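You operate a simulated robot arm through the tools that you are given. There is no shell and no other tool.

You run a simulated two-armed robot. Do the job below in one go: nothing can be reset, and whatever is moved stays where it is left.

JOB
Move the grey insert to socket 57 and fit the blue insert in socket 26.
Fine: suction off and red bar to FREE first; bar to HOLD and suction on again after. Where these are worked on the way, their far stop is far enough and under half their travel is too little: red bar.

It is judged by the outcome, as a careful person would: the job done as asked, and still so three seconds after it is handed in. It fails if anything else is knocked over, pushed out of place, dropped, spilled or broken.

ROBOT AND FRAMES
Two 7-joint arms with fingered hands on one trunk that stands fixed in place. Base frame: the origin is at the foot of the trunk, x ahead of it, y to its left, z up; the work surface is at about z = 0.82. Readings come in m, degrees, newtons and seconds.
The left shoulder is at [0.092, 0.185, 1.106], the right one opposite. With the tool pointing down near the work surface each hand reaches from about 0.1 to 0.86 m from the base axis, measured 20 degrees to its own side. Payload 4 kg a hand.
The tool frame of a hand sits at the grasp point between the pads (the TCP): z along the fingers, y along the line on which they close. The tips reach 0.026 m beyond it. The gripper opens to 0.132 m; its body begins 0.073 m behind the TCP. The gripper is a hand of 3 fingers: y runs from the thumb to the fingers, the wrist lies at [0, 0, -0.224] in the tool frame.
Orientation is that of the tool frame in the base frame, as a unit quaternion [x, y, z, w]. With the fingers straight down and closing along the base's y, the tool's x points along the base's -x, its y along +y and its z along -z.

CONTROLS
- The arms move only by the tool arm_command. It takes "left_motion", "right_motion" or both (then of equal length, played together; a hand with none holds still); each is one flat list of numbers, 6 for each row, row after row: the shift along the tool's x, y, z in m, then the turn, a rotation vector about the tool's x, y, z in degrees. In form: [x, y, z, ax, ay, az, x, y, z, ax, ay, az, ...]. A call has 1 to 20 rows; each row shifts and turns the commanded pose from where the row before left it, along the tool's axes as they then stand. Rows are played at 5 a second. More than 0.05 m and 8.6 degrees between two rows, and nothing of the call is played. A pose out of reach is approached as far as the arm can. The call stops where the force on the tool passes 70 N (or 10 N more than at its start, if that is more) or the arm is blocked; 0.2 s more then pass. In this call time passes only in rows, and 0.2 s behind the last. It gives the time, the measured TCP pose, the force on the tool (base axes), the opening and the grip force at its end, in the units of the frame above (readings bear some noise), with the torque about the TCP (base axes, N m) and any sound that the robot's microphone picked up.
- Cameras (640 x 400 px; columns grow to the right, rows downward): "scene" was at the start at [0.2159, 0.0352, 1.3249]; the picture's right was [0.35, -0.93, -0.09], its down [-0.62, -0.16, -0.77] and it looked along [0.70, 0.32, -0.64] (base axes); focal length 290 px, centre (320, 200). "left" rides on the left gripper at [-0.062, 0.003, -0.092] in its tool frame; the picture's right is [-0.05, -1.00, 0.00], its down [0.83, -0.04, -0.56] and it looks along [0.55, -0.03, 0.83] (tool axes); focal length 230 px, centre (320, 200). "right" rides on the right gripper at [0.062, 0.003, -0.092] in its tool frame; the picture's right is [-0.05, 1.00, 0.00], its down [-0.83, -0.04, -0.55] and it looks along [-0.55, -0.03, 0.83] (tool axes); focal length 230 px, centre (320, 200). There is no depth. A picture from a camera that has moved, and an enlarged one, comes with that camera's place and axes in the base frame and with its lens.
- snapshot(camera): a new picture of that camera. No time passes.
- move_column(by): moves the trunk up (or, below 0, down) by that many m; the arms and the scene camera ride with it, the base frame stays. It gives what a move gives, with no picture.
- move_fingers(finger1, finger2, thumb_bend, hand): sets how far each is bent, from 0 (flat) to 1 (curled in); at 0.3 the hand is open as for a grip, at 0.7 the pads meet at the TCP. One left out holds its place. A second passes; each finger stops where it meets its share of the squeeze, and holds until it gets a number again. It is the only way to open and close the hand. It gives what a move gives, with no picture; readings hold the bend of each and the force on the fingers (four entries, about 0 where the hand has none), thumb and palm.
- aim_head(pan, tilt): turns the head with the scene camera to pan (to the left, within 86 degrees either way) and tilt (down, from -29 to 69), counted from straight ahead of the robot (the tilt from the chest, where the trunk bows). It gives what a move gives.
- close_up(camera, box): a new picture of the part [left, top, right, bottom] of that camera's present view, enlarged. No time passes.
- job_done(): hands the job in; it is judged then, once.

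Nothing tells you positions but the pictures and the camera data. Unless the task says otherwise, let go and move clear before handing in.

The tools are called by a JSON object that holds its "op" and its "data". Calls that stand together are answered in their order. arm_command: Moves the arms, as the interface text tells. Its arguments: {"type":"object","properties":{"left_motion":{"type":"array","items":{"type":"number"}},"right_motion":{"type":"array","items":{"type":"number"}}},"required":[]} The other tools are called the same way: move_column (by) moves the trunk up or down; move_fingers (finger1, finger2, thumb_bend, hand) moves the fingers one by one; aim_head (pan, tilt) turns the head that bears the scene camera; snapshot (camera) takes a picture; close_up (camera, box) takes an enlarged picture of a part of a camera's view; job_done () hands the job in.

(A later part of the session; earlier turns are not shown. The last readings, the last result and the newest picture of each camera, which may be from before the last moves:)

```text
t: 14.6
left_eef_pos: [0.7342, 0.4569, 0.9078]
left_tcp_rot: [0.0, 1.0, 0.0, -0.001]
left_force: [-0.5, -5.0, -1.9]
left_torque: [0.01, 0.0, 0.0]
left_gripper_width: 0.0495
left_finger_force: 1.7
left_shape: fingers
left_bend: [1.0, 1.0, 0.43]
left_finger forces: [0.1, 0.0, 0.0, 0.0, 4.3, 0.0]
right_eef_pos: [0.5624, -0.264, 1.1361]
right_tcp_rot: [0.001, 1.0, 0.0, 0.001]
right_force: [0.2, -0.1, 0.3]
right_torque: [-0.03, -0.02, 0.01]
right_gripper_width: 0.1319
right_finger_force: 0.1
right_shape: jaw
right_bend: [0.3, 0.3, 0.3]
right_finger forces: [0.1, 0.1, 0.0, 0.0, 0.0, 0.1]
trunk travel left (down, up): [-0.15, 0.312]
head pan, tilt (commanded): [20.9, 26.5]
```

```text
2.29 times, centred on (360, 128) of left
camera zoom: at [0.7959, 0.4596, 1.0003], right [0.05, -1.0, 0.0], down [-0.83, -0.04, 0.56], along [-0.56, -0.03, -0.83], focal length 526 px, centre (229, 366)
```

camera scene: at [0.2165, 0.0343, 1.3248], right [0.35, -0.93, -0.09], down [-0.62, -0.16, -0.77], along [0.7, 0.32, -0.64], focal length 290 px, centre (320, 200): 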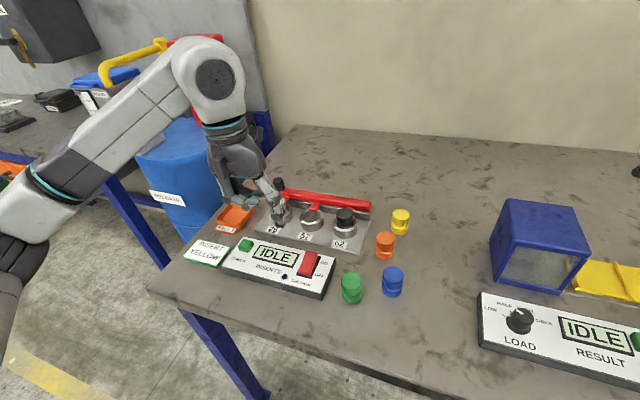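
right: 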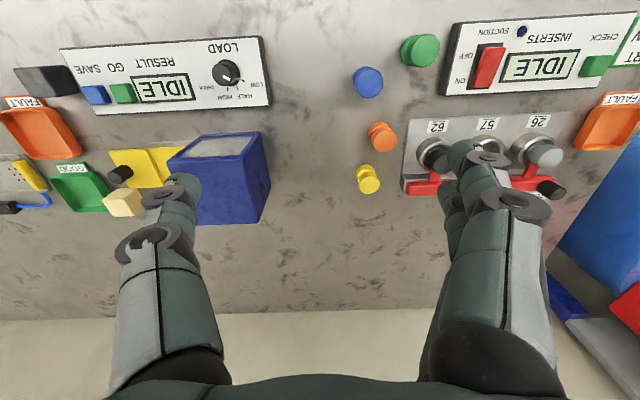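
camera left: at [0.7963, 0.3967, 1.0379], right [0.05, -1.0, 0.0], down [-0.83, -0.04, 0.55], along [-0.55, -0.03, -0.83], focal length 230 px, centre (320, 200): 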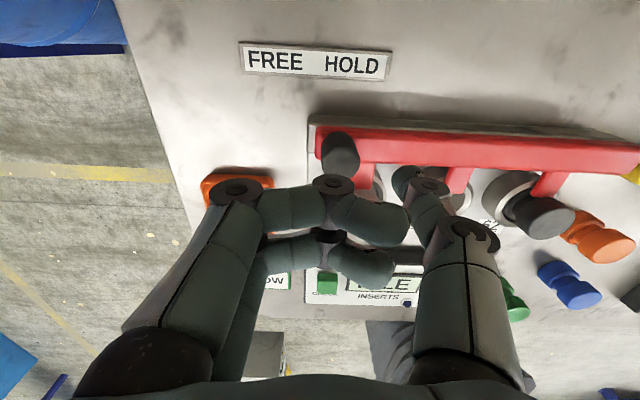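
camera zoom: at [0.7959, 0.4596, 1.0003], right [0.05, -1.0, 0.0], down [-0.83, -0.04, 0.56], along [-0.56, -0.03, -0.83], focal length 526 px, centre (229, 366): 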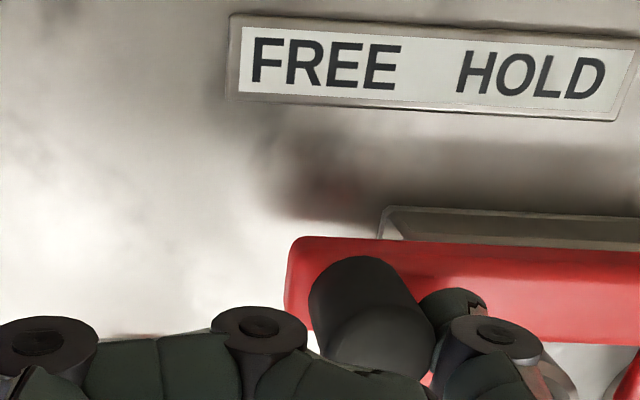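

The force has begun to rise to 5 N with the thumb being pushed back, which suggests the stop. I'll push a few millimetres more to confirm.

{"op": "arm_command", "data": {"left_motion": [0, 0.005, 0, 0, 0, 0, 0, 0.005, 0, 0, 0, 0, 0, 0, 0, 0, 0, 0]}}

{"op": "close_up", "data": {"camera": "scene", "box": [220, 150, 380, 250]}}

```text
t: 15.4
left_eef_pos: [0.7342, 0.4636, 0.9068]
left_tcp_rot: [0.001, 1.0, 0.0, 0.0]
left_force: [1.0, -14.3, -4.7]
left_torque: [0.17, 0.0, 0.06]
left_gripper_width: 0.0527
left_finger_force: 7.0
left_shape: fingers
left_bend: [1.0, 1.0, 0.41]
left_finger forces: [0.0, 0.1, 0.0, 0.1, 13.8, 0.0]
right_eef_pos: [0.5639, -0.2661, 1.1356]
right_tcp_rot: [0.0, 1.0, 0.001, -0.002]
right_force: [0.6, -0.5, 0.0]
right_torque: [-0.01, -0.03, -0.02]
right_gripper_width: 0.1318
right_finger_force: 0.0
right_shape: jaw
right_bend: [0.3, 0.3, 0.3]
right_finger forces: [0.1, 0.0, 0.0, 0.0, 0.0, 0.1]
trunk travel left (down, up): [-0.15, 0.312]
head pan, tilt (commanded): [20.9, 26.5]
```

```text
4.00 times, centred on (300, 200) of scene
camera zoom: at [0.2168, 0.0333, 1.3248], right [0.34, -0.93, -0.09], down [-0.62, -0.16, -0.77], along [0.7, 0.32, -0.64], focal length 1160 px, centre (400, 200)
```

zoom: 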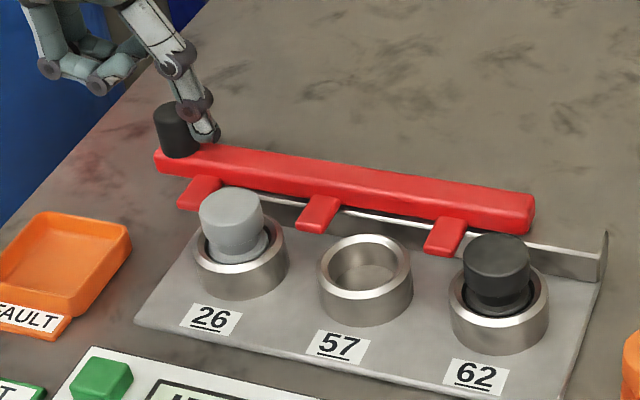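

The bar is at its FREE stop (14 N, no more motion), with the tabs clear between the sockets. I'll back off the knob, rise, and move above the grey insert at about [0.679, 0.357], then open the hand partway.

{"op": "arm_command", "data": {"left_motion": [0, -0.015, 0, 0, 0, 0, 0, 0, -0.03, 0, 0, 0, 0, 0, -0.035, 0, 0, 0, 0, 0, -0.035, 0, 0, 0, 0.027, -0.045, 0, 0, 0, 0, 0.028, -0.045, 0, 0, 0, 0, 0, 0, 0, 0, 0, 0]}}

{"op": "move_fingers", "data": {"hand": "left", "finger1": 0.48, "finger2": 0.48, "thumb_bend": 0.48}}

{"op": "snapshot", "data": {"camera": "left"}}

{"op": "close_up", "data": {"camera": "scene", "box": [190, 110, 382, 230]}}

```text
refused: row 5 steps farther than a row can; nothing moved
```

```text
t: 16.4
left_eef_pos: [0.7345, 0.4639, 0.9077]
left_tcp_rot: [0.001, 1.0, 0.002, 0.001]
left_force: [0.9, -17.7, -3.6]
left_torque: [0.07, -0.05, 0.1]
left_gripper_width: 0.0921
left_finger_force: 8.2
left_shape: fingers
left_bend: [0.48, 0.48, 0.42]
left_finger forces: [0.0, 0.0, 0.0, 0.1, 17.0, 0.0]
right_eef_pos: [0.5629, -0.2665, 1.1347]
right_tcp_rot: [0.001, 1.0, 0.001, -0.001]
right_force: [0.0, 0.6, -0.2]
right_torque: [-0.02, -0.03, 0.01]
right_gripper_width: 0.1318
right_finger_force: 0.0
right_shape: jaw
right_bend: [0.3, 0.3, 0.3]
right_finger forces: [0.0, 0.1, 0.1, 0.0, 0.0, 0.0]
trunk travel left (down, up): [-0.15, 0.312]
head pan, tilt (commanded): [20.9, 26.5]
```

```text
taken
camera left: at [0.7959, 0.4675, 1.0007], right [0.05, -1.0, 0.0], down [-0.83, -0.04, 0.56], along [-0.56, -0.03, -0.83], focal length 230 px, centre (320, 200)
```

left: 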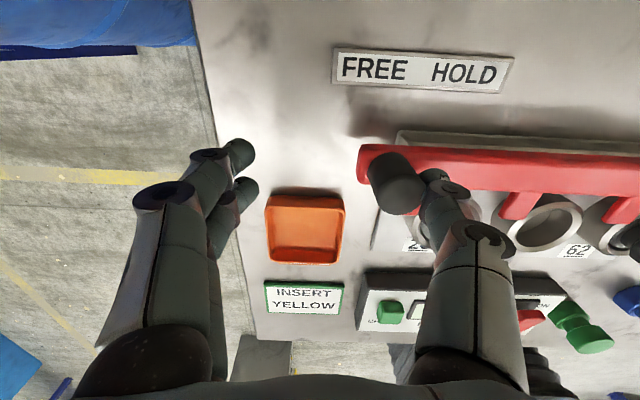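

```text
3.33 times, centred on (286, 170) of scene
camera zoom: at [0.2166, 0.0329, 1.3249], right [0.35, -0.93, -0.09], down [-0.62, -0.16, -0.77], along [0.7, 0.32, -0.64], focal length 967 px, centre (433, 300)
```

zoom: 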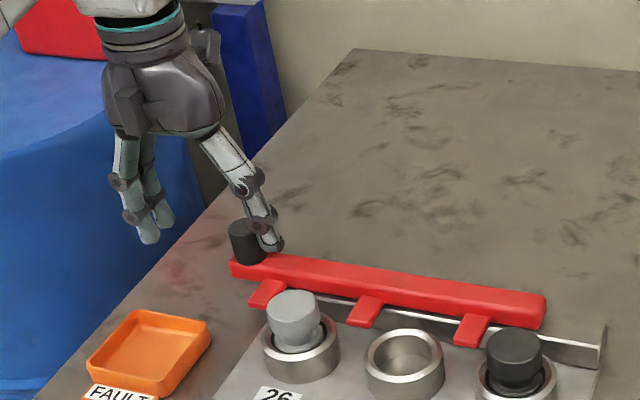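

The arm move was refused for one oversized step, while the fingers opened in clear air beside the knob; nothing was touched. I'll resend the retreat with smaller steps.

{"op": "arm_command", "data": {"left_motion": [0, -0.015, 0, 0, 0, 0, 0, 0, -0.03, 0, 0, 0, 0, 0, -0.035, 0, 0, 0, 0, 0, -0.035, 0, 0, 0, 0.018, -0.03, 0, 0, 0, 0, 0.018, -0.03, 0, 0, 0, 0, 0.019, -0.031, 0, 0, 0, 0, 0, 0, 0, 0, 0, 0]}}

{"op": "snapshot", "data": {"camera": "left"}}

{"op": "close_up", "data": {"camera": "scene", "box": [190, 110, 382, 230]}}

```text
t: 18.2
left_eef_pos: [0.6811, 0.3609, 1.006]
left_tcp_rot: [0.0, 1.0, -0.001, -0.001]
left_force: [1.3, 0.5, -0.3]
left_torque: [-0.04, 0.01, 0.0]
left_gripper_width: 0.0746
left_finger_force: 0.1
left_shape: fingers
left_bend: [0.48, 0.48, 0.48]
left_finger forces: [0.0, 0.1, 0.0, 0.0, 0.1, 0.1]
right_eef_pos: [0.5624, -0.2633, 1.1354]
right_tcp_rot: [-0.001, 1.0, -0.001, -0.001]
right_force: [0.0, -0.8, -0.2]
right_torque: [0.01, -0.01, -0.01]
right_gripper_width: 0.132
right_finger_force: 0.1
right_shape: jaw
right_bend: [0.3, 0.3, 0.3]
right_finger forces: [0.0, 0.0, 0.0, 0.0, 0.0, 0.1]
trunk travel left (down, up): [-0.15, 0.312]
head pan, tilt (commanded): [20.9, 26.5]
```

```text
taken
camera left: at [0.7417, 0.3641, 1.0992], right [0.05, -1.0, 0.0], down [-0.83, -0.04, 0.56], along [-0.56, -0.03, -0.83], focal length 230 px, centre (320, 200)
```

left: 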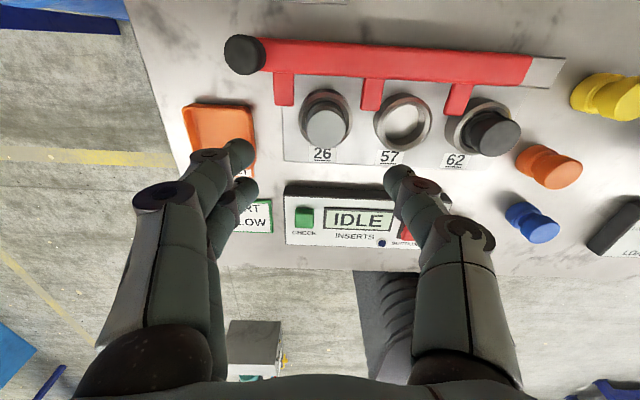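

```text
3.33 times, centred on (286, 170) of scene
camera zoom: at [0.2161, 0.0355, 1.3249], right [0.35, -0.93, -0.09], down [-0.62, -0.16, -0.77], along [0.7, 0.32, -0.64], focal length 967 px, centre (433, 300)
```

zoom: 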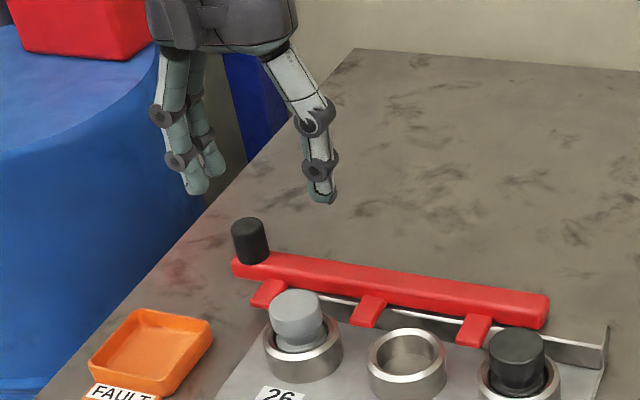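

The hand hovers above socket 26 with the fingers open and the tabs clear below. I'll measure the grey insert and the sockets precisely from this view.

{"op": "close_up", "data": {"camera": "left", "box": [260, 70, 420, 170]}}

{"op": "close_up", "data": {"camera": "scene", "box": [245, 180, 373, 260]}}

{"op": "close_up", "data": {"camera": "left", "box": [360, 70, 520, 170]}}

```text
4.00 times, centred on (340, 120) of left
camera zoom: at [0.7417, 0.3641, 1.0992], right [0.05, -1.0, 0.0], down [-0.83, -0.04, 0.56], along [-0.56, -0.03, -0.83], focal length 920 px, centre (240, 520)
```

zoom: 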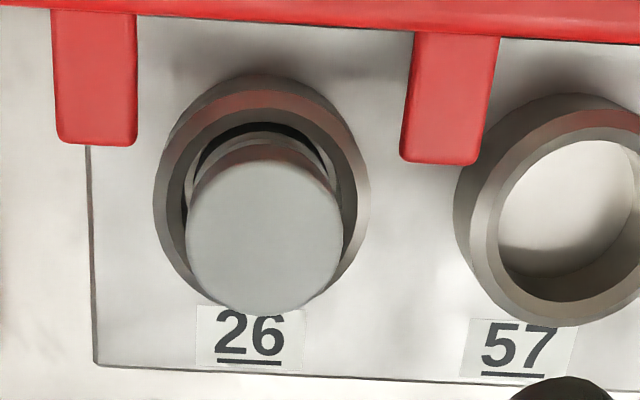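

```text
5.00 times, centred on (309, 220) of scene
camera zoom: at [0.2161, 0.0355, 1.3249], right [0.35, -0.93, -0.09], down [-0.62, -0.16, -0.77], along [0.7, 0.32, -0.64], focal length 1450 px, centre (375, 100)
```

zoom: 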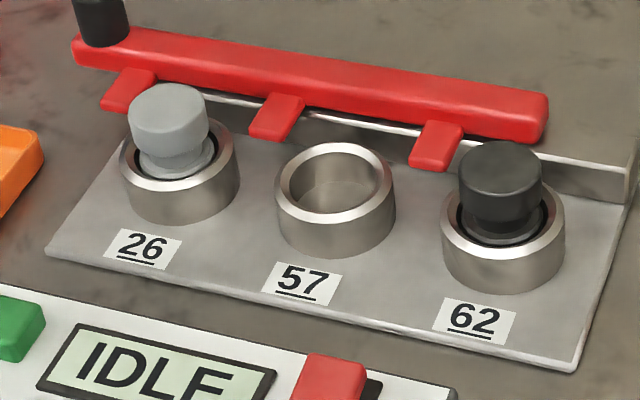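

```text
4.00 times, centred on (440, 120) of left
camera zoom: at [0.7417, 0.3641, 1.0992], right [0.05, -1.0, 0.0], down [-0.83, -0.04, 0.56], along [-0.56, -0.03, -0.83], focal length 920 px, centre (-160, 520)
```

zoom: 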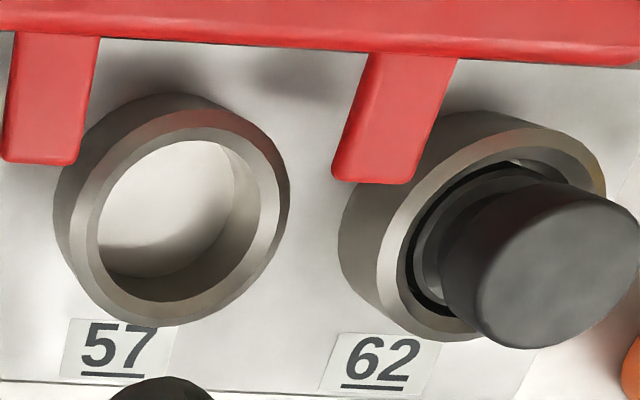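

Both cameras put the grey insert concentric in socket 26, about 6 mm toward me and 7 mm to the right of my hand's centre; socket pitch is about 0.086 m. I'll correct and descend to just above the insert's head.

{"op": "arm_command", "data": {"left_motion": [0.006, -0.007, 0, 0, 0, 0, 0, 0, 0.03, 0, 0, 0, 0, 0, 0.03, 0, 0, 0, 0, 0, 0.02, 0, 0, 0, 0, 0, 0, 0, 0, 0]}}

{"op": "close_up", "data": {"camera": "left", "box": [200, 80, 440, 230]}}

{"op": "close_up", "data": {"camera": "scene", "box": [220, 150, 348, 230]}}

```text
t: 19.4
left_eef_pos: [0.6732, 0.3544, 0.9262]
left_tcp_rot: [0.0, 1.0, 0.0, 0.0]
left_force: [0.7, 0.7, -0.2]
left_torque: [-0.02, 0.0, -0.02]
left_gripper_width: 0.0746
left_finger_force: 0.1
left_shape: fingers
left_bend: [0.48, 0.48, 0.48]
left_finger forces: [0.1, 0.0, 0.1, 0.0, 0.0, 0.0]
right_eef_pos: [0.563, -0.264, 1.1355]
right_tcp_rot: [0.0, 1.0, 0.0, 0.0]
right_force: [0.5, -0.6, -0.6]
right_torque: [0.04, -0.03, 0.01]
right_gripper_width: 0.1319
right_finger_force: 0.1
right_shape: jaw
right_bend: [0.3, 0.3, 0.3]
right_finger forces: [0.0, 0.0, 0.0, 0.1, 0.1, 0.0]
trunk travel left (down, up): [-0.15, 0.312]
head pan, tilt (commanded): [20.9, 26.5]
```

```text
2.67 times, centred on (320, 155) of left
camera zoom: at [0.735, 0.3564, 1.0185], right [0.05, -1.0, 0.0], down [-0.83, -0.04, 0.56], along [-0.55, -0.03, -0.83], focal length 614 px, centre (320, 320)
```

zoom: 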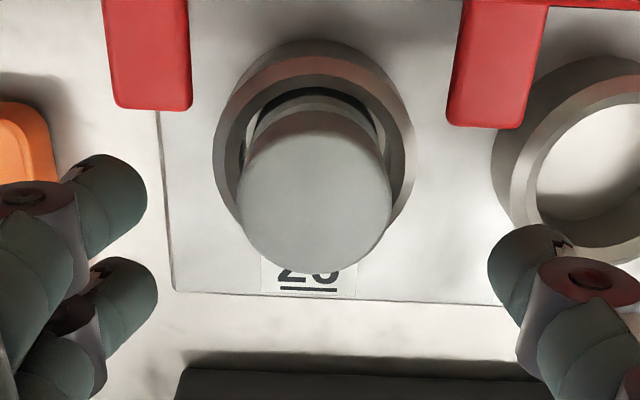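

```text
5.00 times, centred on (284, 190) of scene
camera zoom: at [0.2158, 0.0349, 1.325], right [0.35, -0.93, -0.09], down [-0.62, -0.16, -0.77], along [0.7, 0.32, -0.64], focal length 1450 px, centre (500, 250)
```

zoom: 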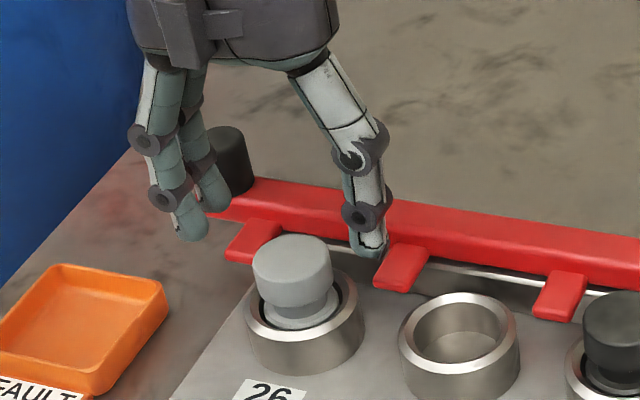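

The insert's head is nicely between the fingers, with about 3 mm and 2 mm to correct. I'll lower so the tips come beside the head but stay above the bar's tabs, and check before closing.

{"op": "arm_command", "data": {"left_motion": [-0.003, 0.0015, 0.018, 0, 0, 0, 0, 0, 0.017, 0, 0, 0, 0, 0, 0, 0, 0, 0]}}

{"op": "close_up", "data": {"camera": "left", "box": [200, 80, 440, 230]}}

{"op": "close_up", "data": {"camera": "scene", "box": [230, 170, 326, 230]}}

```text
t: 20.2
left_eef_pos: [0.6757, 0.3543, 0.8932]
left_tcp_rot: [0.0, 1.0, 0.001, 0.001]
left_force: [0.6, -0.6, 6.5]
left_torque: [0.31, -0.07, -0.03]
left_gripper_width: 0.0753
left_finger_force: 3.5
left_shape: fingers
left_bend: [0.48, 0.48, 0.48]
left_finger forces: [6.6, 0.0, 0.0, 0.0, 0.1, 0.0]
right_eef_pos: [0.5613, -0.2648, 1.1374]
right_tcp_rot: [0.0, 1.0, 0.0, -0.001]
right_force: [-0.2, 0.4, 0.6]
right_torque: [0.0, -0.04, 0.02]
right_gripper_width: 0.1318
right_finger_force: 0.0
right_shape: jaw
right_bend: [0.3, 0.3, 0.3]
right_finger forces: [0.1, 0.0, 0.1, 0.0, 0.1, 0.0]
trunk travel left (down, up): [-0.15, 0.312]
head pan, tilt (commanded): [20.9, 26.5]
```

```text
2.67 times, centred on (320, 155) of left
camera zoom: at [0.7368, 0.3581, 0.9855], right [0.05, -1.0, 0.0], down [-0.83, -0.04, 0.55], along [-0.55, -0.03, -0.83], focal length 614 px, centre (320, 320)
```

zoom: 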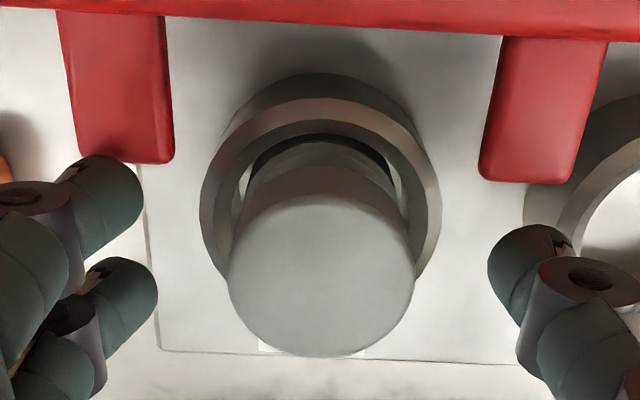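

```text
6.67 times, centred on (278, 200) of scene
camera zoom: at [0.2152, 0.0346, 1.3252], right [0.35, -0.93, -0.09], down [-0.62, -0.16, -0.77], along [0.7, 0.32, -0.64], focal length 1933 px, centre (600, 200)
```

zoom: 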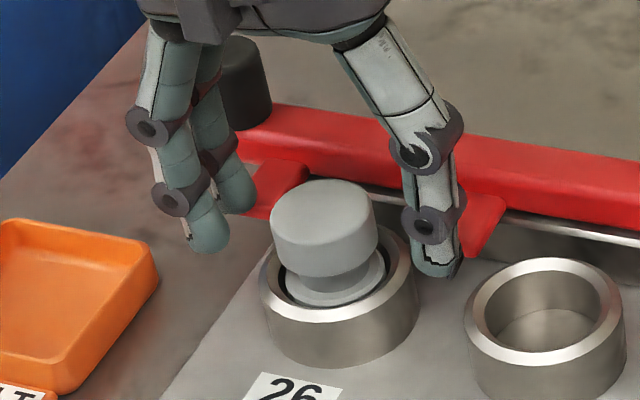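

Finger 1 just touched the bar's tab top (6.5 N), so a straight three-finger grip would rest on the tabs. I'll lift, turn the hand 11° so that finger 1 and the thumb face each other squarely in the gap in front of the tabs, and pinch with those two.

{"op": "arm_command", "data": {"left_motion": [0, 0, -0.014, 0, 0, 0, 0.009, 0, 0, 0, 0, 0, 0, 0, 0, 0, 0, -5.5, 0, 0, 0, 0, 0, -5.5, 0, 0, 0, 0, 0, 0]}}

{"op": "close_up", "data": {"camera": "left", "box": [200, 80, 440, 230]}}

{"op": "close_up", "data": {"camera": "scene", "box": [230, 160, 342, 230]}}

```text
t: 21.4
left_eef_pos: [0.666, 0.3554, 0.9057]
left_tcp_rot: [-0.096, 0.995, 0.001, 0.001]
left_force: [-0.1, 0.2, 1.5]
left_torque: [0.03, -0.02, 0.0]
left_gripper_width: 0.0747
left_finger_force: 0.1
left_shape: fingers
left_bend: [0.48, 0.48, 0.48]
left_finger forces: [0.1, 0.0, 0.0, 0.0, 0.0, 0.0]
right_eef_pos: [0.5635, -0.2638, 1.1369]
right_tcp_rot: [0.001, 1.0, 0.001, 0.0]
right_force: [-0.5, -0.3, 0.0]
right_torque: [0.0, 0.05, -0.01]
right_gripper_width: 0.1322
right_finger_force: 0.1
right_shape: jaw
right_bend: [0.3, 0.3, 0.3]
right_finger forces: [0.0, 0.1, 0.1, 0.0, 0.0, 0.0]
trunk travel left (down, up): [-0.15, 0.312]
head pan, tilt (commanded): [20.9, 26.5]
```

```text
2.67 times, centred on (320, 155) of left
camera zoom: at [0.7265, 0.3707, 0.9981], right [0.24, -0.97, 0.0], down [-0.81, -0.2, 0.56], along [-0.54, -0.13, -0.83], focal length 614 px, centre (320, 320)
```

zoom: 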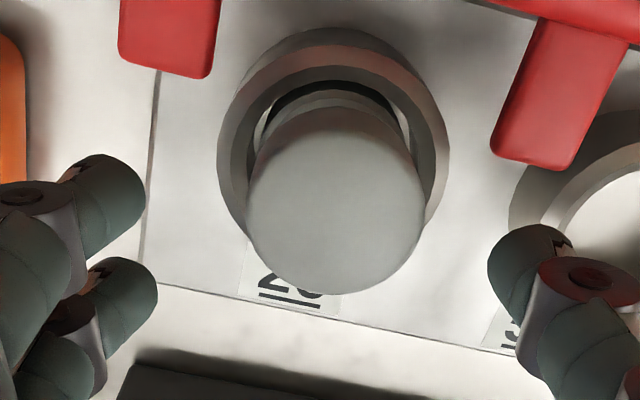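

```text
5.71 times, centred on (286, 195) of scene
camera zoom: at [0.2159, 0.0351, 1.3249], right [0.35, -0.93, -0.09], down [-0.62, -0.16, -0.77], along [0.7, 0.32, -0.64], focal length 1657 px, centre (514, 229)
```

zoom: 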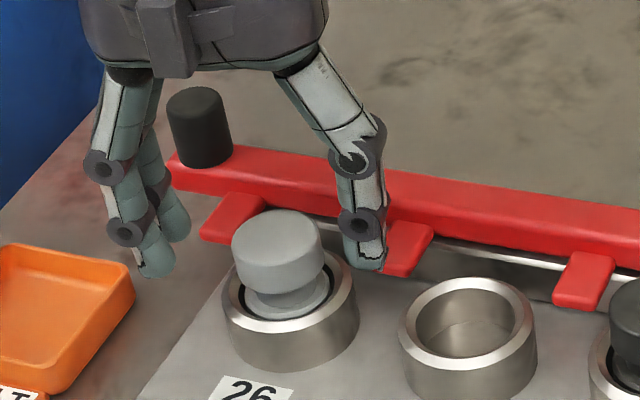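

Finger 1 and the thumb now straddle the head along y with the tabs behind them; the pinch line is about 6 mm in front of the insert's axis. I'll shift 4.5 mm and lower beside the head.

{"op": "arm_command", "data": {"left_motion": [-0.0044, -0.0009, 0, 0, 0, 0, 0, 0, 0.009, 0, 0, 0, 0, 0, 0.008, 0, 0, 0, 0, 0, 0, 0, 0, 0]}}

{"op": "close_up", "data": {"camera": "left", "box": [200, 80, 440, 230]}}

{"op": "close_up", "data": {"camera": "scene", "box": [230, 160, 342, 230]}}

```text
t: 22.4
left_eef_pos: [0.6714, 0.3553, 0.8879]
left_tcp_rot: [-0.096, 0.995, 0.0, -0.001]
left_force: [0.0, 0.8, -0.2]
left_torque: [0.0, 0.01, 0.01]
left_gripper_width: 0.0752
left_finger_force: 0.1
left_shape: fingers
left_bend: [0.48, 0.48, 0.48]
left_finger forces: [0.1, 0.0, 0.1, 0.1, 0.0, 0.1]
right_eef_pos: [0.5636, -0.2643, 1.1361]
right_tcp_rot: [0.0, 1.0, 0.0, 0.0]
right_force: [-0.8, 0.1, 0.8]
right_torque: [0.01, -0.02, 0.0]
right_gripper_width: 0.1319
right_finger_force: 0.1
right_shape: jaw
right_bend: [0.3, 0.3, 0.3]
right_finger forces: [0.0, 0.1, 0.0, 0.0, 0.0, 0.0]
trunk travel left (down, up): [-0.15, 0.312]
head pan, tilt (commanded): [20.9, 26.5]
```

```text
2.67 times, centred on (320, 155) of left
camera zoom: at [0.7309, 0.3699, 0.9815], right [0.24, -0.97, 0.0], down [-0.81, -0.2, 0.56], along [-0.54, -0.13, -0.83], focal length 614 px, centre (320, 320)
```

zoom: 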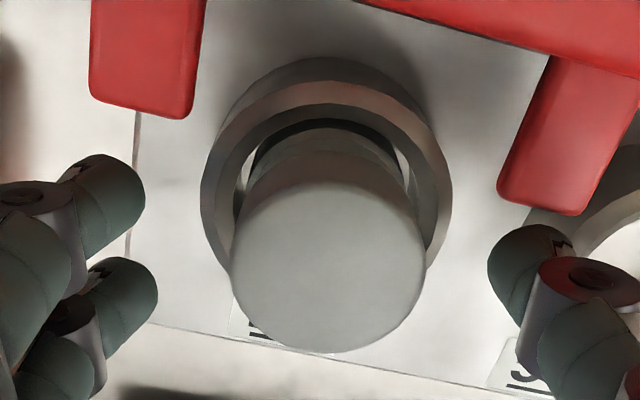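

```text
5.71 times, centred on (286, 195) of scene
camera zoom: at [0.2158, 0.035, 1.325], right [0.35, -0.93, -0.09], down [-0.62, -0.16, -0.77], along [0.7, 0.32, -0.64], focal length 1657 px, centre (514, 229)
```

zoom: 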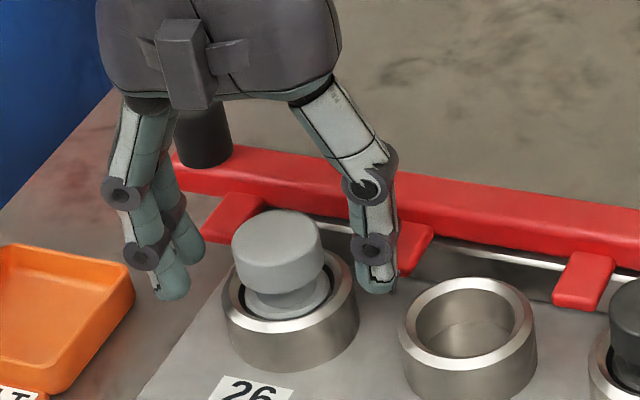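

No contact, and the tips are beside the head above the socket rim. I'll close finger 1 and the thumb on the head, leaving finger 2 where it is.

{"op": "move_fingers", "data": {"hand": "left", "finger1": 0.65, "thumb_bend": 0.65}}

{"op": "close_up", "data": {"camera": "left", "box": [200, 80, 440, 230]}}

{"op": "close_up", "data": {"camera": "scene", "box": [230, 160, 342, 230]}}

```text
t: 23.4
left_eef_pos: [0.6714, 0.3547, 0.8892]
left_tcp_rot: [-0.096, 0.995, -0.001, 0.0]
left_force: [-0.1, -2.4, 0.2]
left_torque: [-0.03, 0.0, 0.03]
left_gripper_width: 0.0353
left_finger_force: 4.9
left_shape: fingers
left_bend: [0.59, 0.48, 0.63]
left_finger forces: [4.4, 0.1, 0.0, 0.0, 5.4, 0.1]
right_eef_pos: [0.563, -0.2647, 1.1366]
right_tcp_rot: [0.0, 1.0, 0.0, 0.0]
right_force: [-0.6, 0.7, 0.3]
right_torque: [0.0, -0.04, 0.01]
right_gripper_width: 0.1322
right_finger_force: 0.1
right_shape: jaw
right_bend: [0.3, 0.3, 0.3]
right_finger forces: [0.0, 0.1, 0.1, 0.1, 0.0, 0.1]
trunk travel left (down, up): [-0.15, 0.312]
head pan, tilt (commanded): [20.9, 26.5]
```

```text
2.67 times, centred on (320, 155) of left
camera zoom: at [0.731, 0.3698, 0.9816], right [0.24, -0.97, 0.0], down [-0.81, -0.2, 0.56], along [-0.54, -0.13, -0.83], focal length 614 px, centre (320, 320)
```

zoom: 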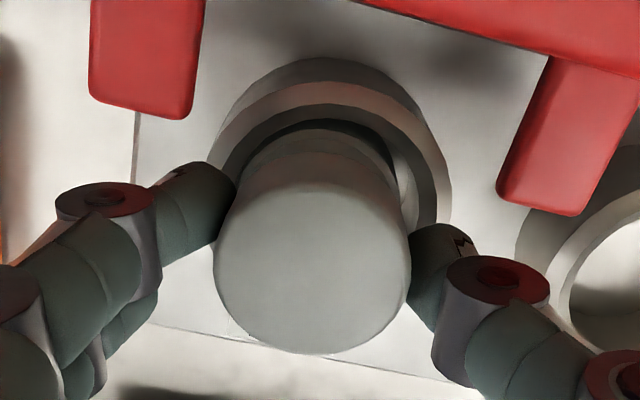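

```text
5.71 times, centred on (286, 195) of scene
camera zoom: at [0.2159, 0.035, 1.3249], right [0.35, -0.93, -0.09], down [-0.62, -0.16, -0.77], along [0.7, 0.32, -0.64], focal length 1657 px, centre (514, 229)
```

zoom: 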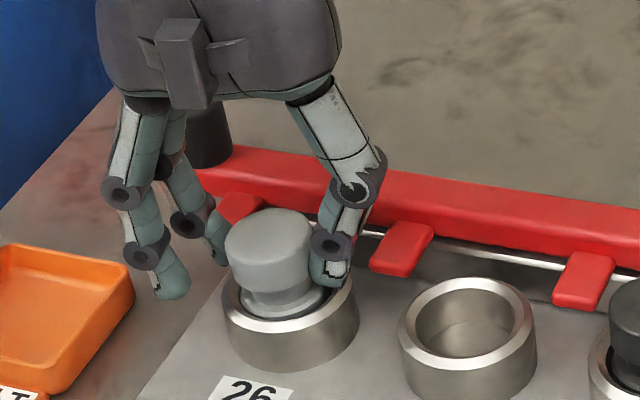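

The pinch is holding with about 5 N per side. I'll lift slowly and watch the force for any suction still holding the insert.

{"op": "arm_command", "data": {"left_motion": [0, 0, -0.005, 0, 0, 0, 0, 0, -0.005, 0, 0, 0, 0, 0, -0.005, 0, 0, 0, 0, 0, 0, 0, 0, 0]}}

{"op": "close_up", "data": {"camera": "scene", "box": [230, 160, 342, 230]}}

{"op": "close_up", "data": {"camera": "left", "box": [200, 80, 440, 230]}}

```text
t: 24.4
left_eef_pos: [0.6725, 0.3545, 0.9033]
left_tcp_rot: [-0.095, 0.995, -0.001, 0.0]
left_force: [0.0, 0.7, 0.2]
left_torque: [-0.05, 0.03, -0.02]
left_gripper_width: 0.0355
left_finger_force: 4.9
left_shape: fingers
left_bend: [0.59, 0.48, 0.63]
left_finger forces: [5.0, 0.0, 0.0, 0.1, 4.9, 0.0]
right_eef_pos: [0.5634, -0.2637, 1.1369]
right_tcp_rot: [0.0, 1.0, 0.0, 0.0]
right_force: [-0.4, -0.9, -0.4]
right_torque: [-0.01, 0.02, 0.02]
right_gripper_width: 0.1317
right_finger_force: 0.1
right_shape: jaw
right_bend: [0.3, 0.3, 0.3]
right_finger forces: [0.0, 0.0, 0.1, 0.0, 0.0, 0.0]
trunk travel left (down, up): [-0.15, 0.312]
head pan, tilt (commanded): [20.9, 26.5]
```

```text
5.71 times, centred on (286, 195) of scene
camera zoom: at [0.216, 0.0352, 1.3249], right [0.35, -0.93, -0.09], down [-0.62, -0.16, -0.77], along [0.7, 0.32, -0.64], focal length 1657 px, centre (514, 229)
```

zoom: 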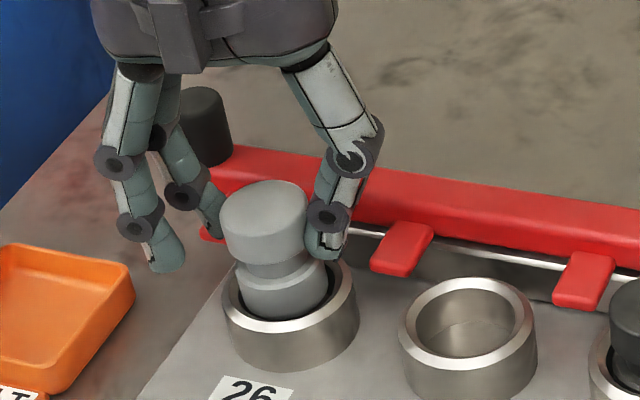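

```text
2.67 times, centred on (320, 155) of left
camera zoom: at [0.7318, 0.3694, 0.9967], right [0.24, -0.97, 0.0], down [-0.81, -0.2, 0.56], along [-0.54, -0.13, -0.83], focal length 614 px, centre (320, 320)
```

zoom: 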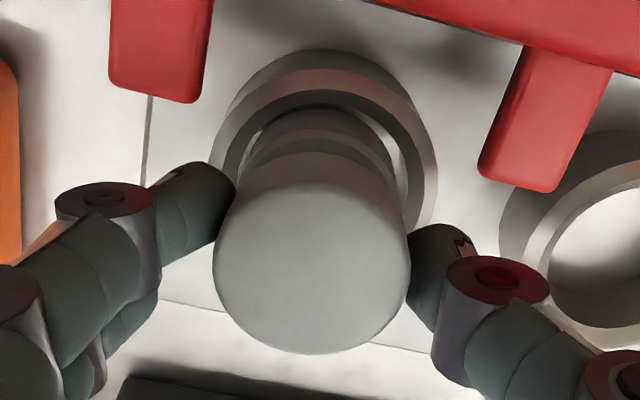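

The insert came up freely, so suction is off and the bar is clear. I'll lift it above the tabs and carry it over socket 57, then measure.

{"op": "arm_command", "data": {"left_motion": [0, 0, -0.015, 0, 0, 0, 0, 0, -0.015, 0, 0, 0, 0, 0, -0.015, 0, 0, 0, 0.0042, -0.0217, 0, 0, 0, 0, 0.0042, -0.0217, 0, 0, 0, 0, 0.0042, -0.0217, 0, 0, 0, 0, 0.0042, -0.0217, 0, 0, 0, 0, 0, 0, 0, 0, 0, 0]}}

{"op": "close_up", "data": {"camera": "scene", "box": [245, 150, 373, 240]}}

{"op": "close_up", "data": {"camera": "left", "box": [200, 70, 440, 220]}}

{"op": "snapshot", "data": {"camera": "right"}}

```text
t: 26.2
left_eef_pos: [0.6711, 0.2663, 0.9489]
left_tcp_rot: [-0.096, 0.995, -0.001, 0.0]
left_force: [-0.4, -0.2, -0.2]
left_torque: [-0.02, -0.01, -0.02]
left_gripper_width: 0.035
left_finger_force: 5.0
left_shape: fingers
left_bend: [0.59, 0.48, 0.63]
left_finger forces: [5.0, 0.1, 0.0, 0.1, 4.9, 0.1]
right_eef_pos: [0.5631, -0.2645, 1.1375]
right_tcp_rot: [0.0, 1.0, 0.0, 0.0]
right_force: [-0.3, -0.9, 0.0]
right_torque: [-0.03, 0.0, -0.02]
right_gripper_width: 0.132
right_finger_force: 0.0
right_shape: jaw
right_bend: [0.3, 0.3, 0.3]
right_finger forces: [0.1, 0.0, 0.0, 0.0, 0.0, 0.1]
trunk travel left (down, up): [-0.15, 0.312]
head pan, tilt (commanded): [20.9, 26.5]
```

```text
4.44 times, centred on (309, 195) of scene
camera zoom: at [0.2157, 0.0356, 1.325], right [0.35, -0.93, -0.09], down [-0.62, -0.16, -0.77], along [0.7, 0.32, -0.64], focal length 1289 px, centre (369, 222)
```

zoom: 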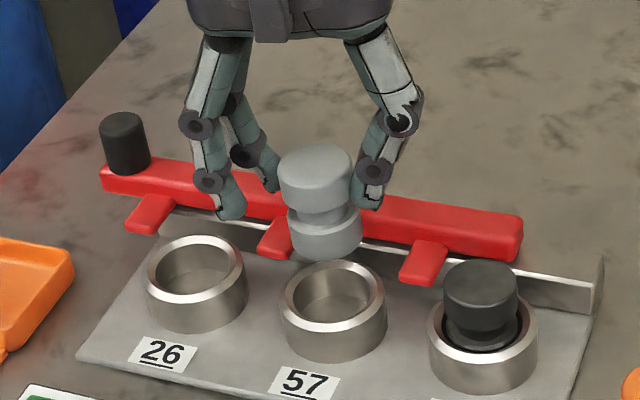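

```text
2.67 times, centred on (320, 145) of left
camera zoom: at [0.7314, 0.281, 1.0412], right [0.24, -0.97, 0.0], down [-0.81, -0.2, 0.56], along [-0.54, -0.13, -0.83], focal length 614 px, centre (320, 347)
```

zoom: 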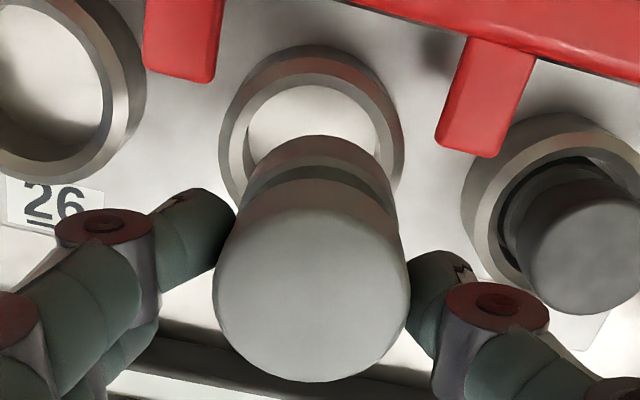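

```text
taken
camera right: at [0.5018, -0.2603, 1.2294], right [0.05, 1.0, 0.0], down [0.83, -0.04, 0.56], along [0.55, -0.03, -0.83], focal length 230 px, centre (320, 200)
```

right: 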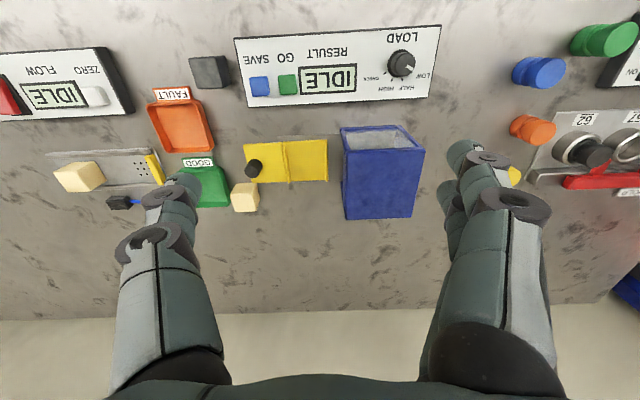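

The insert hangs over socket 57; lateral alignment looks good, with perhaps 3 mm too far back. I'll zoom in for a finer measurement.

{"op": "close_up", "data": {"camera": "scene", "box": [292, 172, 356, 236]}}

{"op": "close_up", "data": {"camera": "left", "box": [270, 80, 370, 160]}}

```text
6.25 times, centred on (324, 204) of scene
camera zoom: at [0.2157, 0.0356, 1.325], right [0.35, -0.93, -0.09], down [-0.62, -0.16, -0.77], along [0.7, 0.32, -0.64], focal length 1812 px, centre (295, 175)
```

zoom: 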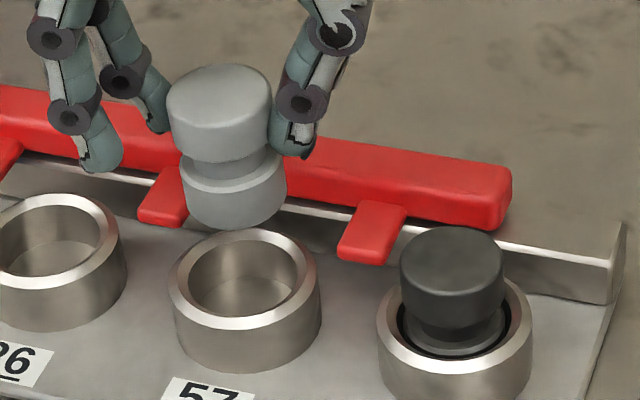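

```text
5.00 times, centred on (320, 120) of left
camera zoom: at [0.7314, 0.281, 1.0412], right [0.24, -0.97, 0.0], down [-0.81, -0.2, 0.56], along [-0.54, -0.13, -0.83], focal length 1150 px, centre (320, 600)
```

zoom: 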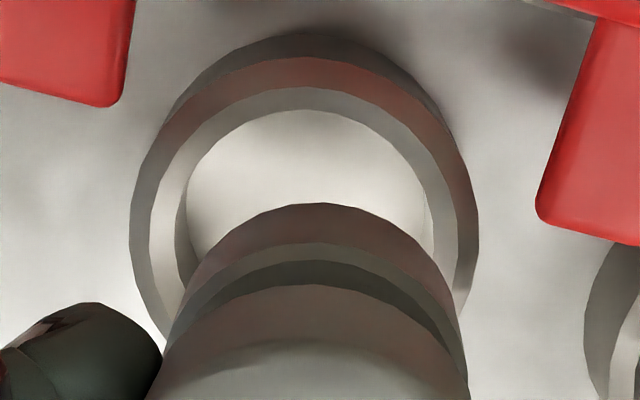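

Both cameras agree: the insert needs only about +1 mm in x and +1.5 mm in y to be centred over socket 57. I'll correct and lower to just above the rim.

{"op": "arm_command", "data": {"left_motion": [-0.0013, 0.0013, 0, 0, 0, 0, 0, 0, 0.015, 0, 0, 0, 0, 0, 0.015, 0, 0, 0, 0, 0, 0.008, 0, 0, 0, 0, 0, 0, 0, 0, 0]}}

{"op": "close_up", "data": {"camera": "scene", "box": [292, 172, 356, 236]}}

{"op": "close_up", "data": {"camera": "left", "box": [230, 80, 410, 210]}}

```text
t: 27.4
left_eef_pos: [0.672, 0.2688, 0.91]
left_tcp_rot: [-0.096, 0.995, 0.0, 0.001]
left_force: [0.1, 0.6, -0.2]
left_torque: [-0.02, -0.01, 0.01]
left_gripper_width: 0.0353
left_finger_force: 5.5
left_shape: fingers
left_bend: [0.59, 0.48, 0.63]
left_finger forces: [5.0, 0.0, 0.0, 0.0, 5.0, 0.0]
right_eef_pos: [0.5633, -0.2642, 1.1354]
right_tcp_rot: [0.0, 1.0, 0.0, -0.001]
right_force: [0.0, -0.4, 0.5]
right_torque: [-0.03, 0.0, 0.02]
right_gripper_width: 0.132
right_finger_force: 0.1
right_shape: jaw
right_bend: [0.3, 0.3, 0.3]
right_finger forces: [0.1, 0.1, 0.0, 0.0, 0.0, 0.1]
trunk travel left (down, up): [-0.15, 0.312]
head pan, tilt (commanded): [20.9, 26.5]
```

```text
6.25 times, centred on (324, 204) of scene
camera zoom: at [0.216, 0.035, 1.3249], right [0.35, -0.93, -0.09], down [-0.62, -0.16, -0.77], along [0.7, 0.32, -0.64], focal length 1812 px, centre (295, 175)
```

zoom: 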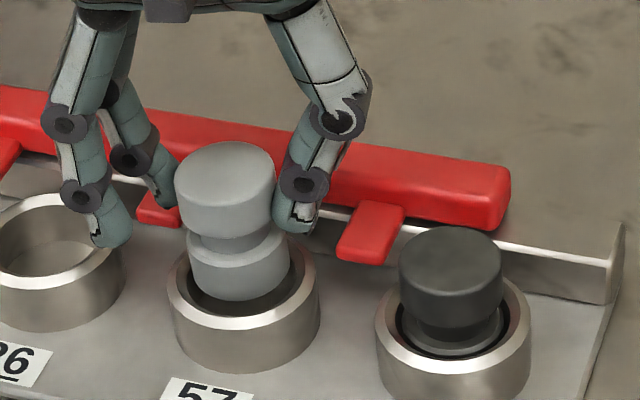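

```text
3.08 times, centred on (320, 145) of left
camera zoom: at [0.7328, 0.2834, 1.0031], right [0.24, -0.97, 0.0], down [-0.81, -0.2, 0.56], along [-0.54, -0.13, -0.83], focal length 708 px, centre (320, 369)
```

zoom: 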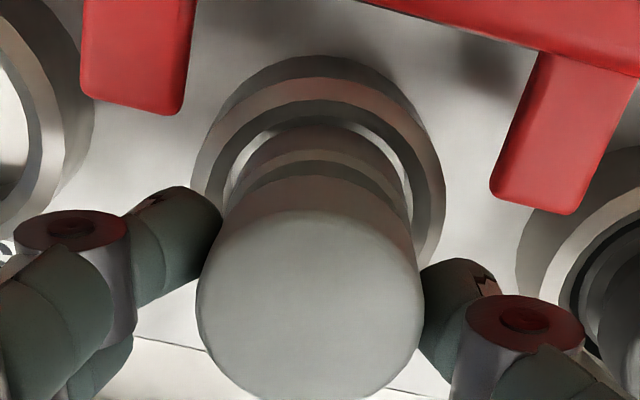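

The insert is entering the mouth of socket 57 and looks centred. I'll lower it gently the rest of the way, watching the force.

{"op": "arm_command", "data": {"left_motion": [0, 0, 0.006, 0, 0, 0, 0, 0, 0.006, 0, 0, 0, 0, 0, 0.005, 0, 0, 0, 0, 0, 0, 0, 0, 0]}}

{"op": "close_up", "data": {"camera": "scene", "box": [292, 172, 356, 236]}}

```text
t: 28.4
left_eef_pos: [0.6728, 0.2674, 0.8932]
left_tcp_rot: [-0.095, 0.995, 0.0, -0.001]
left_force: [-0.2, 0.4, 0.4]
left_torque: [-0.02, 0.0, -0.02]
left_gripper_width: 0.0354
left_finger_force: 4.7
left_shape: fingers
left_bend: [0.59, 0.48, 0.63]
left_finger forces: [5.0, 0.1, 0.0, 0.0, 5.0, 0.0]
right_eef_pos: [0.5641, -0.2637, 1.1372]
right_tcp_rot: [0.0, 1.0, 0.0, 0.0]
right_force: [0.2, 0.3, -0.3]
right_torque: [0.02, 0.03, -0.04]
right_gripper_width: 0.1318
right_finger_force: 0.0
right_shape: jaw
right_bend: [0.3, 0.3, 0.3]
right_finger forces: [0.0, 0.0, 0.0, 0.1, 0.0, 0.0]
trunk travel left (down, up): [-0.15, 0.312]
head pan, tilt (commanded): [20.9, 26.5]
```

```text
6.25 times, centred on (324, 204) of scene
camera zoom: at [0.2159, 0.0351, 1.3249], right [0.35, -0.93, -0.09], down [-0.62, -0.16, -0.77], along [0.7, 0.32, -0.64], focal length 1812 px, centre (295, 175)
```

zoom: 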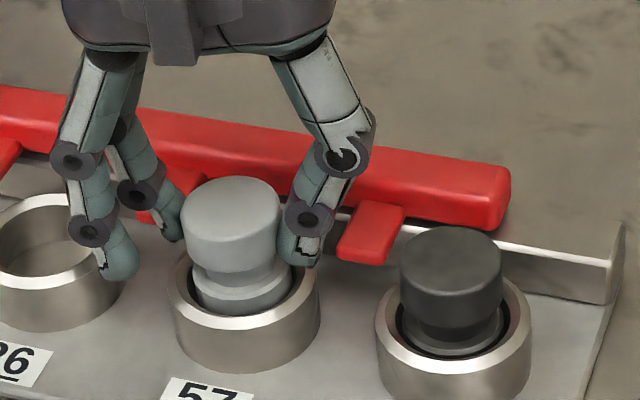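

It slid in with no resistance. I'll lower the last few millimetres until it seats.

{"op": "arm_command", "data": {"left_motion": [0, 0, 0.003, 0, 0, 0, 0, 0, 0.002, 0, 0, 0, 0, 0, 0.002, 0, 0, 0, 0, 0, 0, 0, 0, 0]}}

{"op": "close_up", "data": {"camera": "scene", "box": [292, 172, 356, 236]}}

```text
t: 29.4
left_eef_pos: [0.6727, 0.268, 0.8873]
left_tcp_rot: [-0.094, 0.996, 0.0, 0.0]
left_force: [0.9, -0.3, 3.1]
left_torque: [0.01, 0.0, 0.01]
left_gripper_width: 0.0352
left_finger_force: 5.4
left_shape: fingers
left_bend: [0.6, 0.48, 0.63]
left_finger forces: [5.5, 0.0, 0.1, 0.0, 6.2, 0.0]
right_eef_pos: [0.563, -0.2644, 1.136]
right_tcp_rot: [0.0, 1.0, -0.001, 0.0]
right_force: [0.4, -0.6, -0.6]
right_torque: [0.01, -0.02, -0.01]
right_gripper_width: 0.1318
right_finger_force: 0.1
right_shape: jaw
right_bend: [0.3, 0.3, 0.3]
right_finger forces: [0.0, 0.1, 0.0, 0.0, 0.0, 0.0]
trunk travel left (down, up): [-0.15, 0.312]
head pan, tilt (commanded): [20.9, 26.5]
```

```text
6.25 times, centred on (324, 204) of scene
camera zoom: at [0.2156, 0.0348, 1.3251], right [0.35, -0.93, -0.09], down [-0.62, -0.16, -0.77], along [0.7, 0.32, -0.64], focal length 1812 px, centre (295, 175)
```

zoom: 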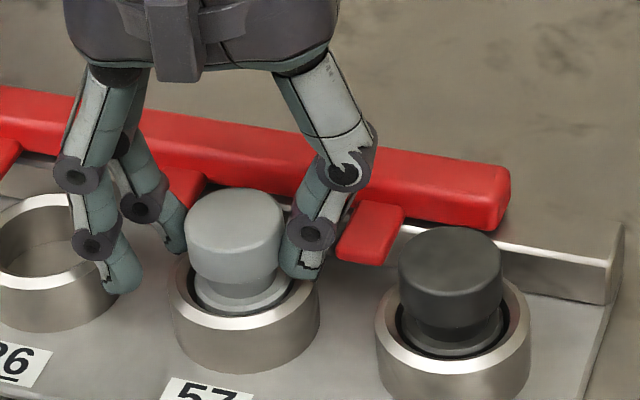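

The insert is seated (3 N against the bottom). I'll release it by opening the thumb and finger 1 and check.

{"op": "move_fingers", "data": {"hand": "left", "finger1": 0.5, "finger2": 0.48, "thumb_bend": 0.5}}

{"op": "close_up", "data": {"camera": "scene", "box": [270, 160, 366, 236]}}

{"op": "close_up", "data": {"camera": "left", "box": [200, 80, 440, 230]}}

```text
t: 30.4
left_eef_pos: [0.673, 0.2683, 0.8865]
left_tcp_rot: [-0.096, 0.995, 0.0, 0.0]
left_force: [0.7, -0.9, -0.8]
left_torque: [0.03, -0.02, 0.0]
left_gripper_width: 0.0674
left_finger_force: 0.1
left_shape: fingers
left_bend: [0.5, 0.48, 0.5]
left_finger forces: [0.0, 0.0, 0.0, 0.1, 0.0, 0.0]
right_eef_pos: [0.5629, -0.2648, 1.1363]
right_tcp_rot: [0.0, 1.0, -0.001, 0.0]
right_force: [-0.9, 1.0, -0.3]
right_torque: [-0.02, 0.01, -0.01]
right_gripper_width: 0.1319
right_finger_force: 0.1
right_shape: jaw
right_bend: [0.3, 0.3, 0.3]
right_finger forces: [0.0, 0.1, 0.0, 0.1, 0.1, 0.0]
trunk travel left (down, up): [-0.15, 0.312]
head pan, tilt (commanded): [20.9, 26.5]
```

```text
5.26 times, centred on (318, 198) of scene
camera zoom: at [0.2158, 0.035, 1.3249], right [0.35, -0.93, -0.09], down [-0.62, -0.16, -0.77], along [0.7, 0.32, -0.64], focal length 1526 px, centre (330, 210)
```

zoom: 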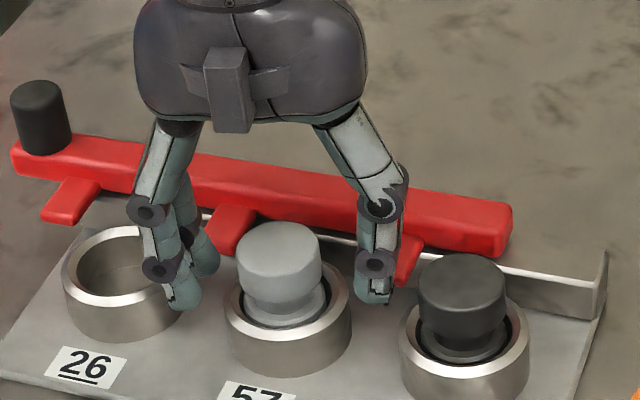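

```text
2.67 times, centred on (320, 155) of left
camera zoom: at [0.7321, 0.283, 0.9797], right [0.24, -0.97, 0.0], down [-0.81, -0.2, 0.56], along [-0.54, -0.13, -0.83], focal length 614 px, centre (320, 320)
```

zoom: 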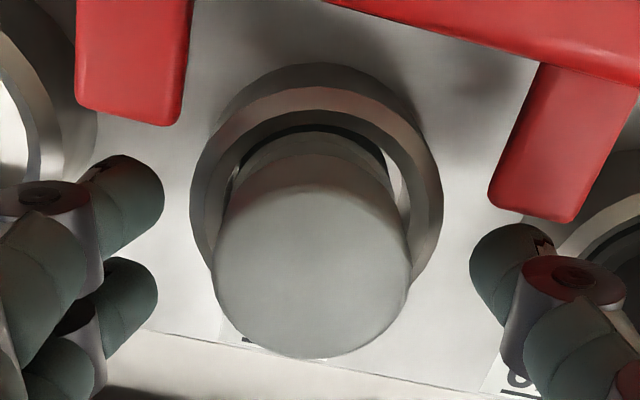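

Grey is released and seated in socket 57. I'll rise straight up, carry the hand over the blue insert near [0.552, 0.060], and turn it so the fingers come down between the green and orange inserts.

{"op": "arm_command", "data": {"left_motion": [0, 0, -0.02, 0, 0, 0, 0, 0, -0.03, 0, 0, 0, 0, 0, -0.035, 0, 0, 0, 0, 0, -0.03, 0, 0, 0, 0.0264, -0.0302, 0, 0, 0, 0, 0.0264, -0.0302, 0, 0, 0, 0, 0.0264, -0.0302, 0, 0, 0, 0, 0.0264, -0.0302, 0, 0, 0, 0, 0.0264, -0.0302, 0, 0, 0, 0, 0.0264, -0.0302, 0, 0, 0, 0, 0, 0, 0, 0, 0, 7.75, 0, 0, 0, 0, 0, 7.75, 0, 0, 0, 0, 0, 7.75, 0, 0, 0, 0, 0, 7.75, 0, 0, 0, 0, 0, 0]}}

{"op": "snapshot", "data": {"camera": "scene"}}

{"op": "snapshot", "data": {"camera": "left"}}

```text
t: 33.6
left_eef_pos: [0.5512, 0.0589, 1.0011]
left_tcp_rot: [0.175, 0.985, 0.0, 0.0]
left_force: [0.9, -0.4, 0.1]
left_torque: [-0.02, 0.05, 0.0]
left_gripper_width: 0.0674
left_finger_force: 0.0
left_shape: fingers
left_bend: [0.5, 0.48, 0.5]
left_finger forces: [0.1, 0.1, 0.1, 0.1, 0.1, 0.0]
right_eef_pos: [0.5621, -0.264, 1.1363]
right_tcp_rot: [0.0, 1.0, 0.0, 0.001]
right_force: [-0.3, -0.7, 0.7]
right_torque: [-0.02, 0.0, 0.02]
right_gripper_width: 0.132
right_finger_force: 0.0
right_shape: jaw
right_bend: [0.3, 0.3, 0.3]
right_finger forces: [0.0, 0.1, 0.0, 0.0, 0.0, 0.1]
trunk travel left (down, up): [-0.15, 0.312]
head pan, tilt (commanded): [20.9, 26.5]
```

```text
taken
camera scene: at [0.2159, 0.0349, 1.3249], right [0.35, -0.93, -0.09], down [-0.62, -0.16, -0.77], along [0.7, 0.32, -0.64], focal length 290 px, centre (320, 200)
```

scene: 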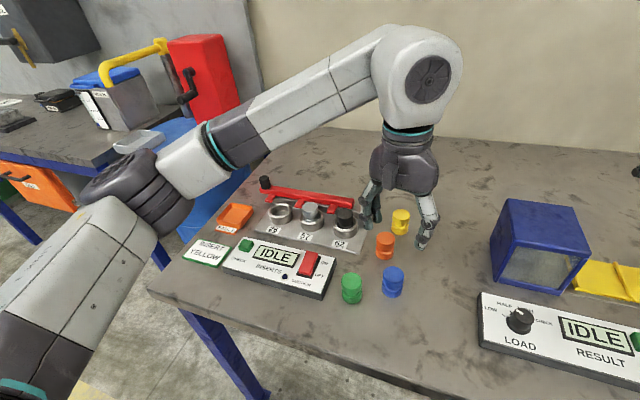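

```text
taken
camera left: at [0.6103, 0.0413, 1.0945], right [-0.29, -0.96, 0.0], down [-0.79, 0.25, 0.56], along [-0.53, 0.16, -0.83], focal length 230 px, centre (320, 200)
```

left: 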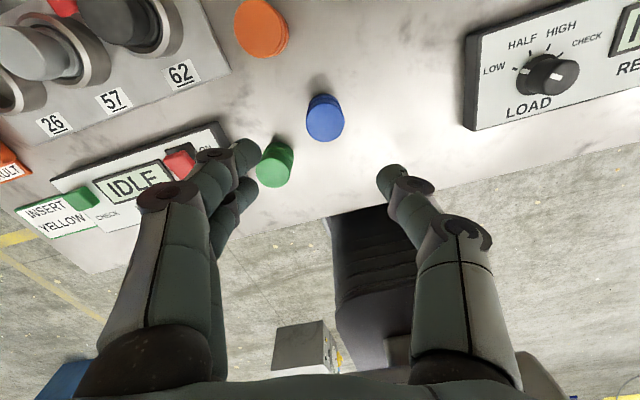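

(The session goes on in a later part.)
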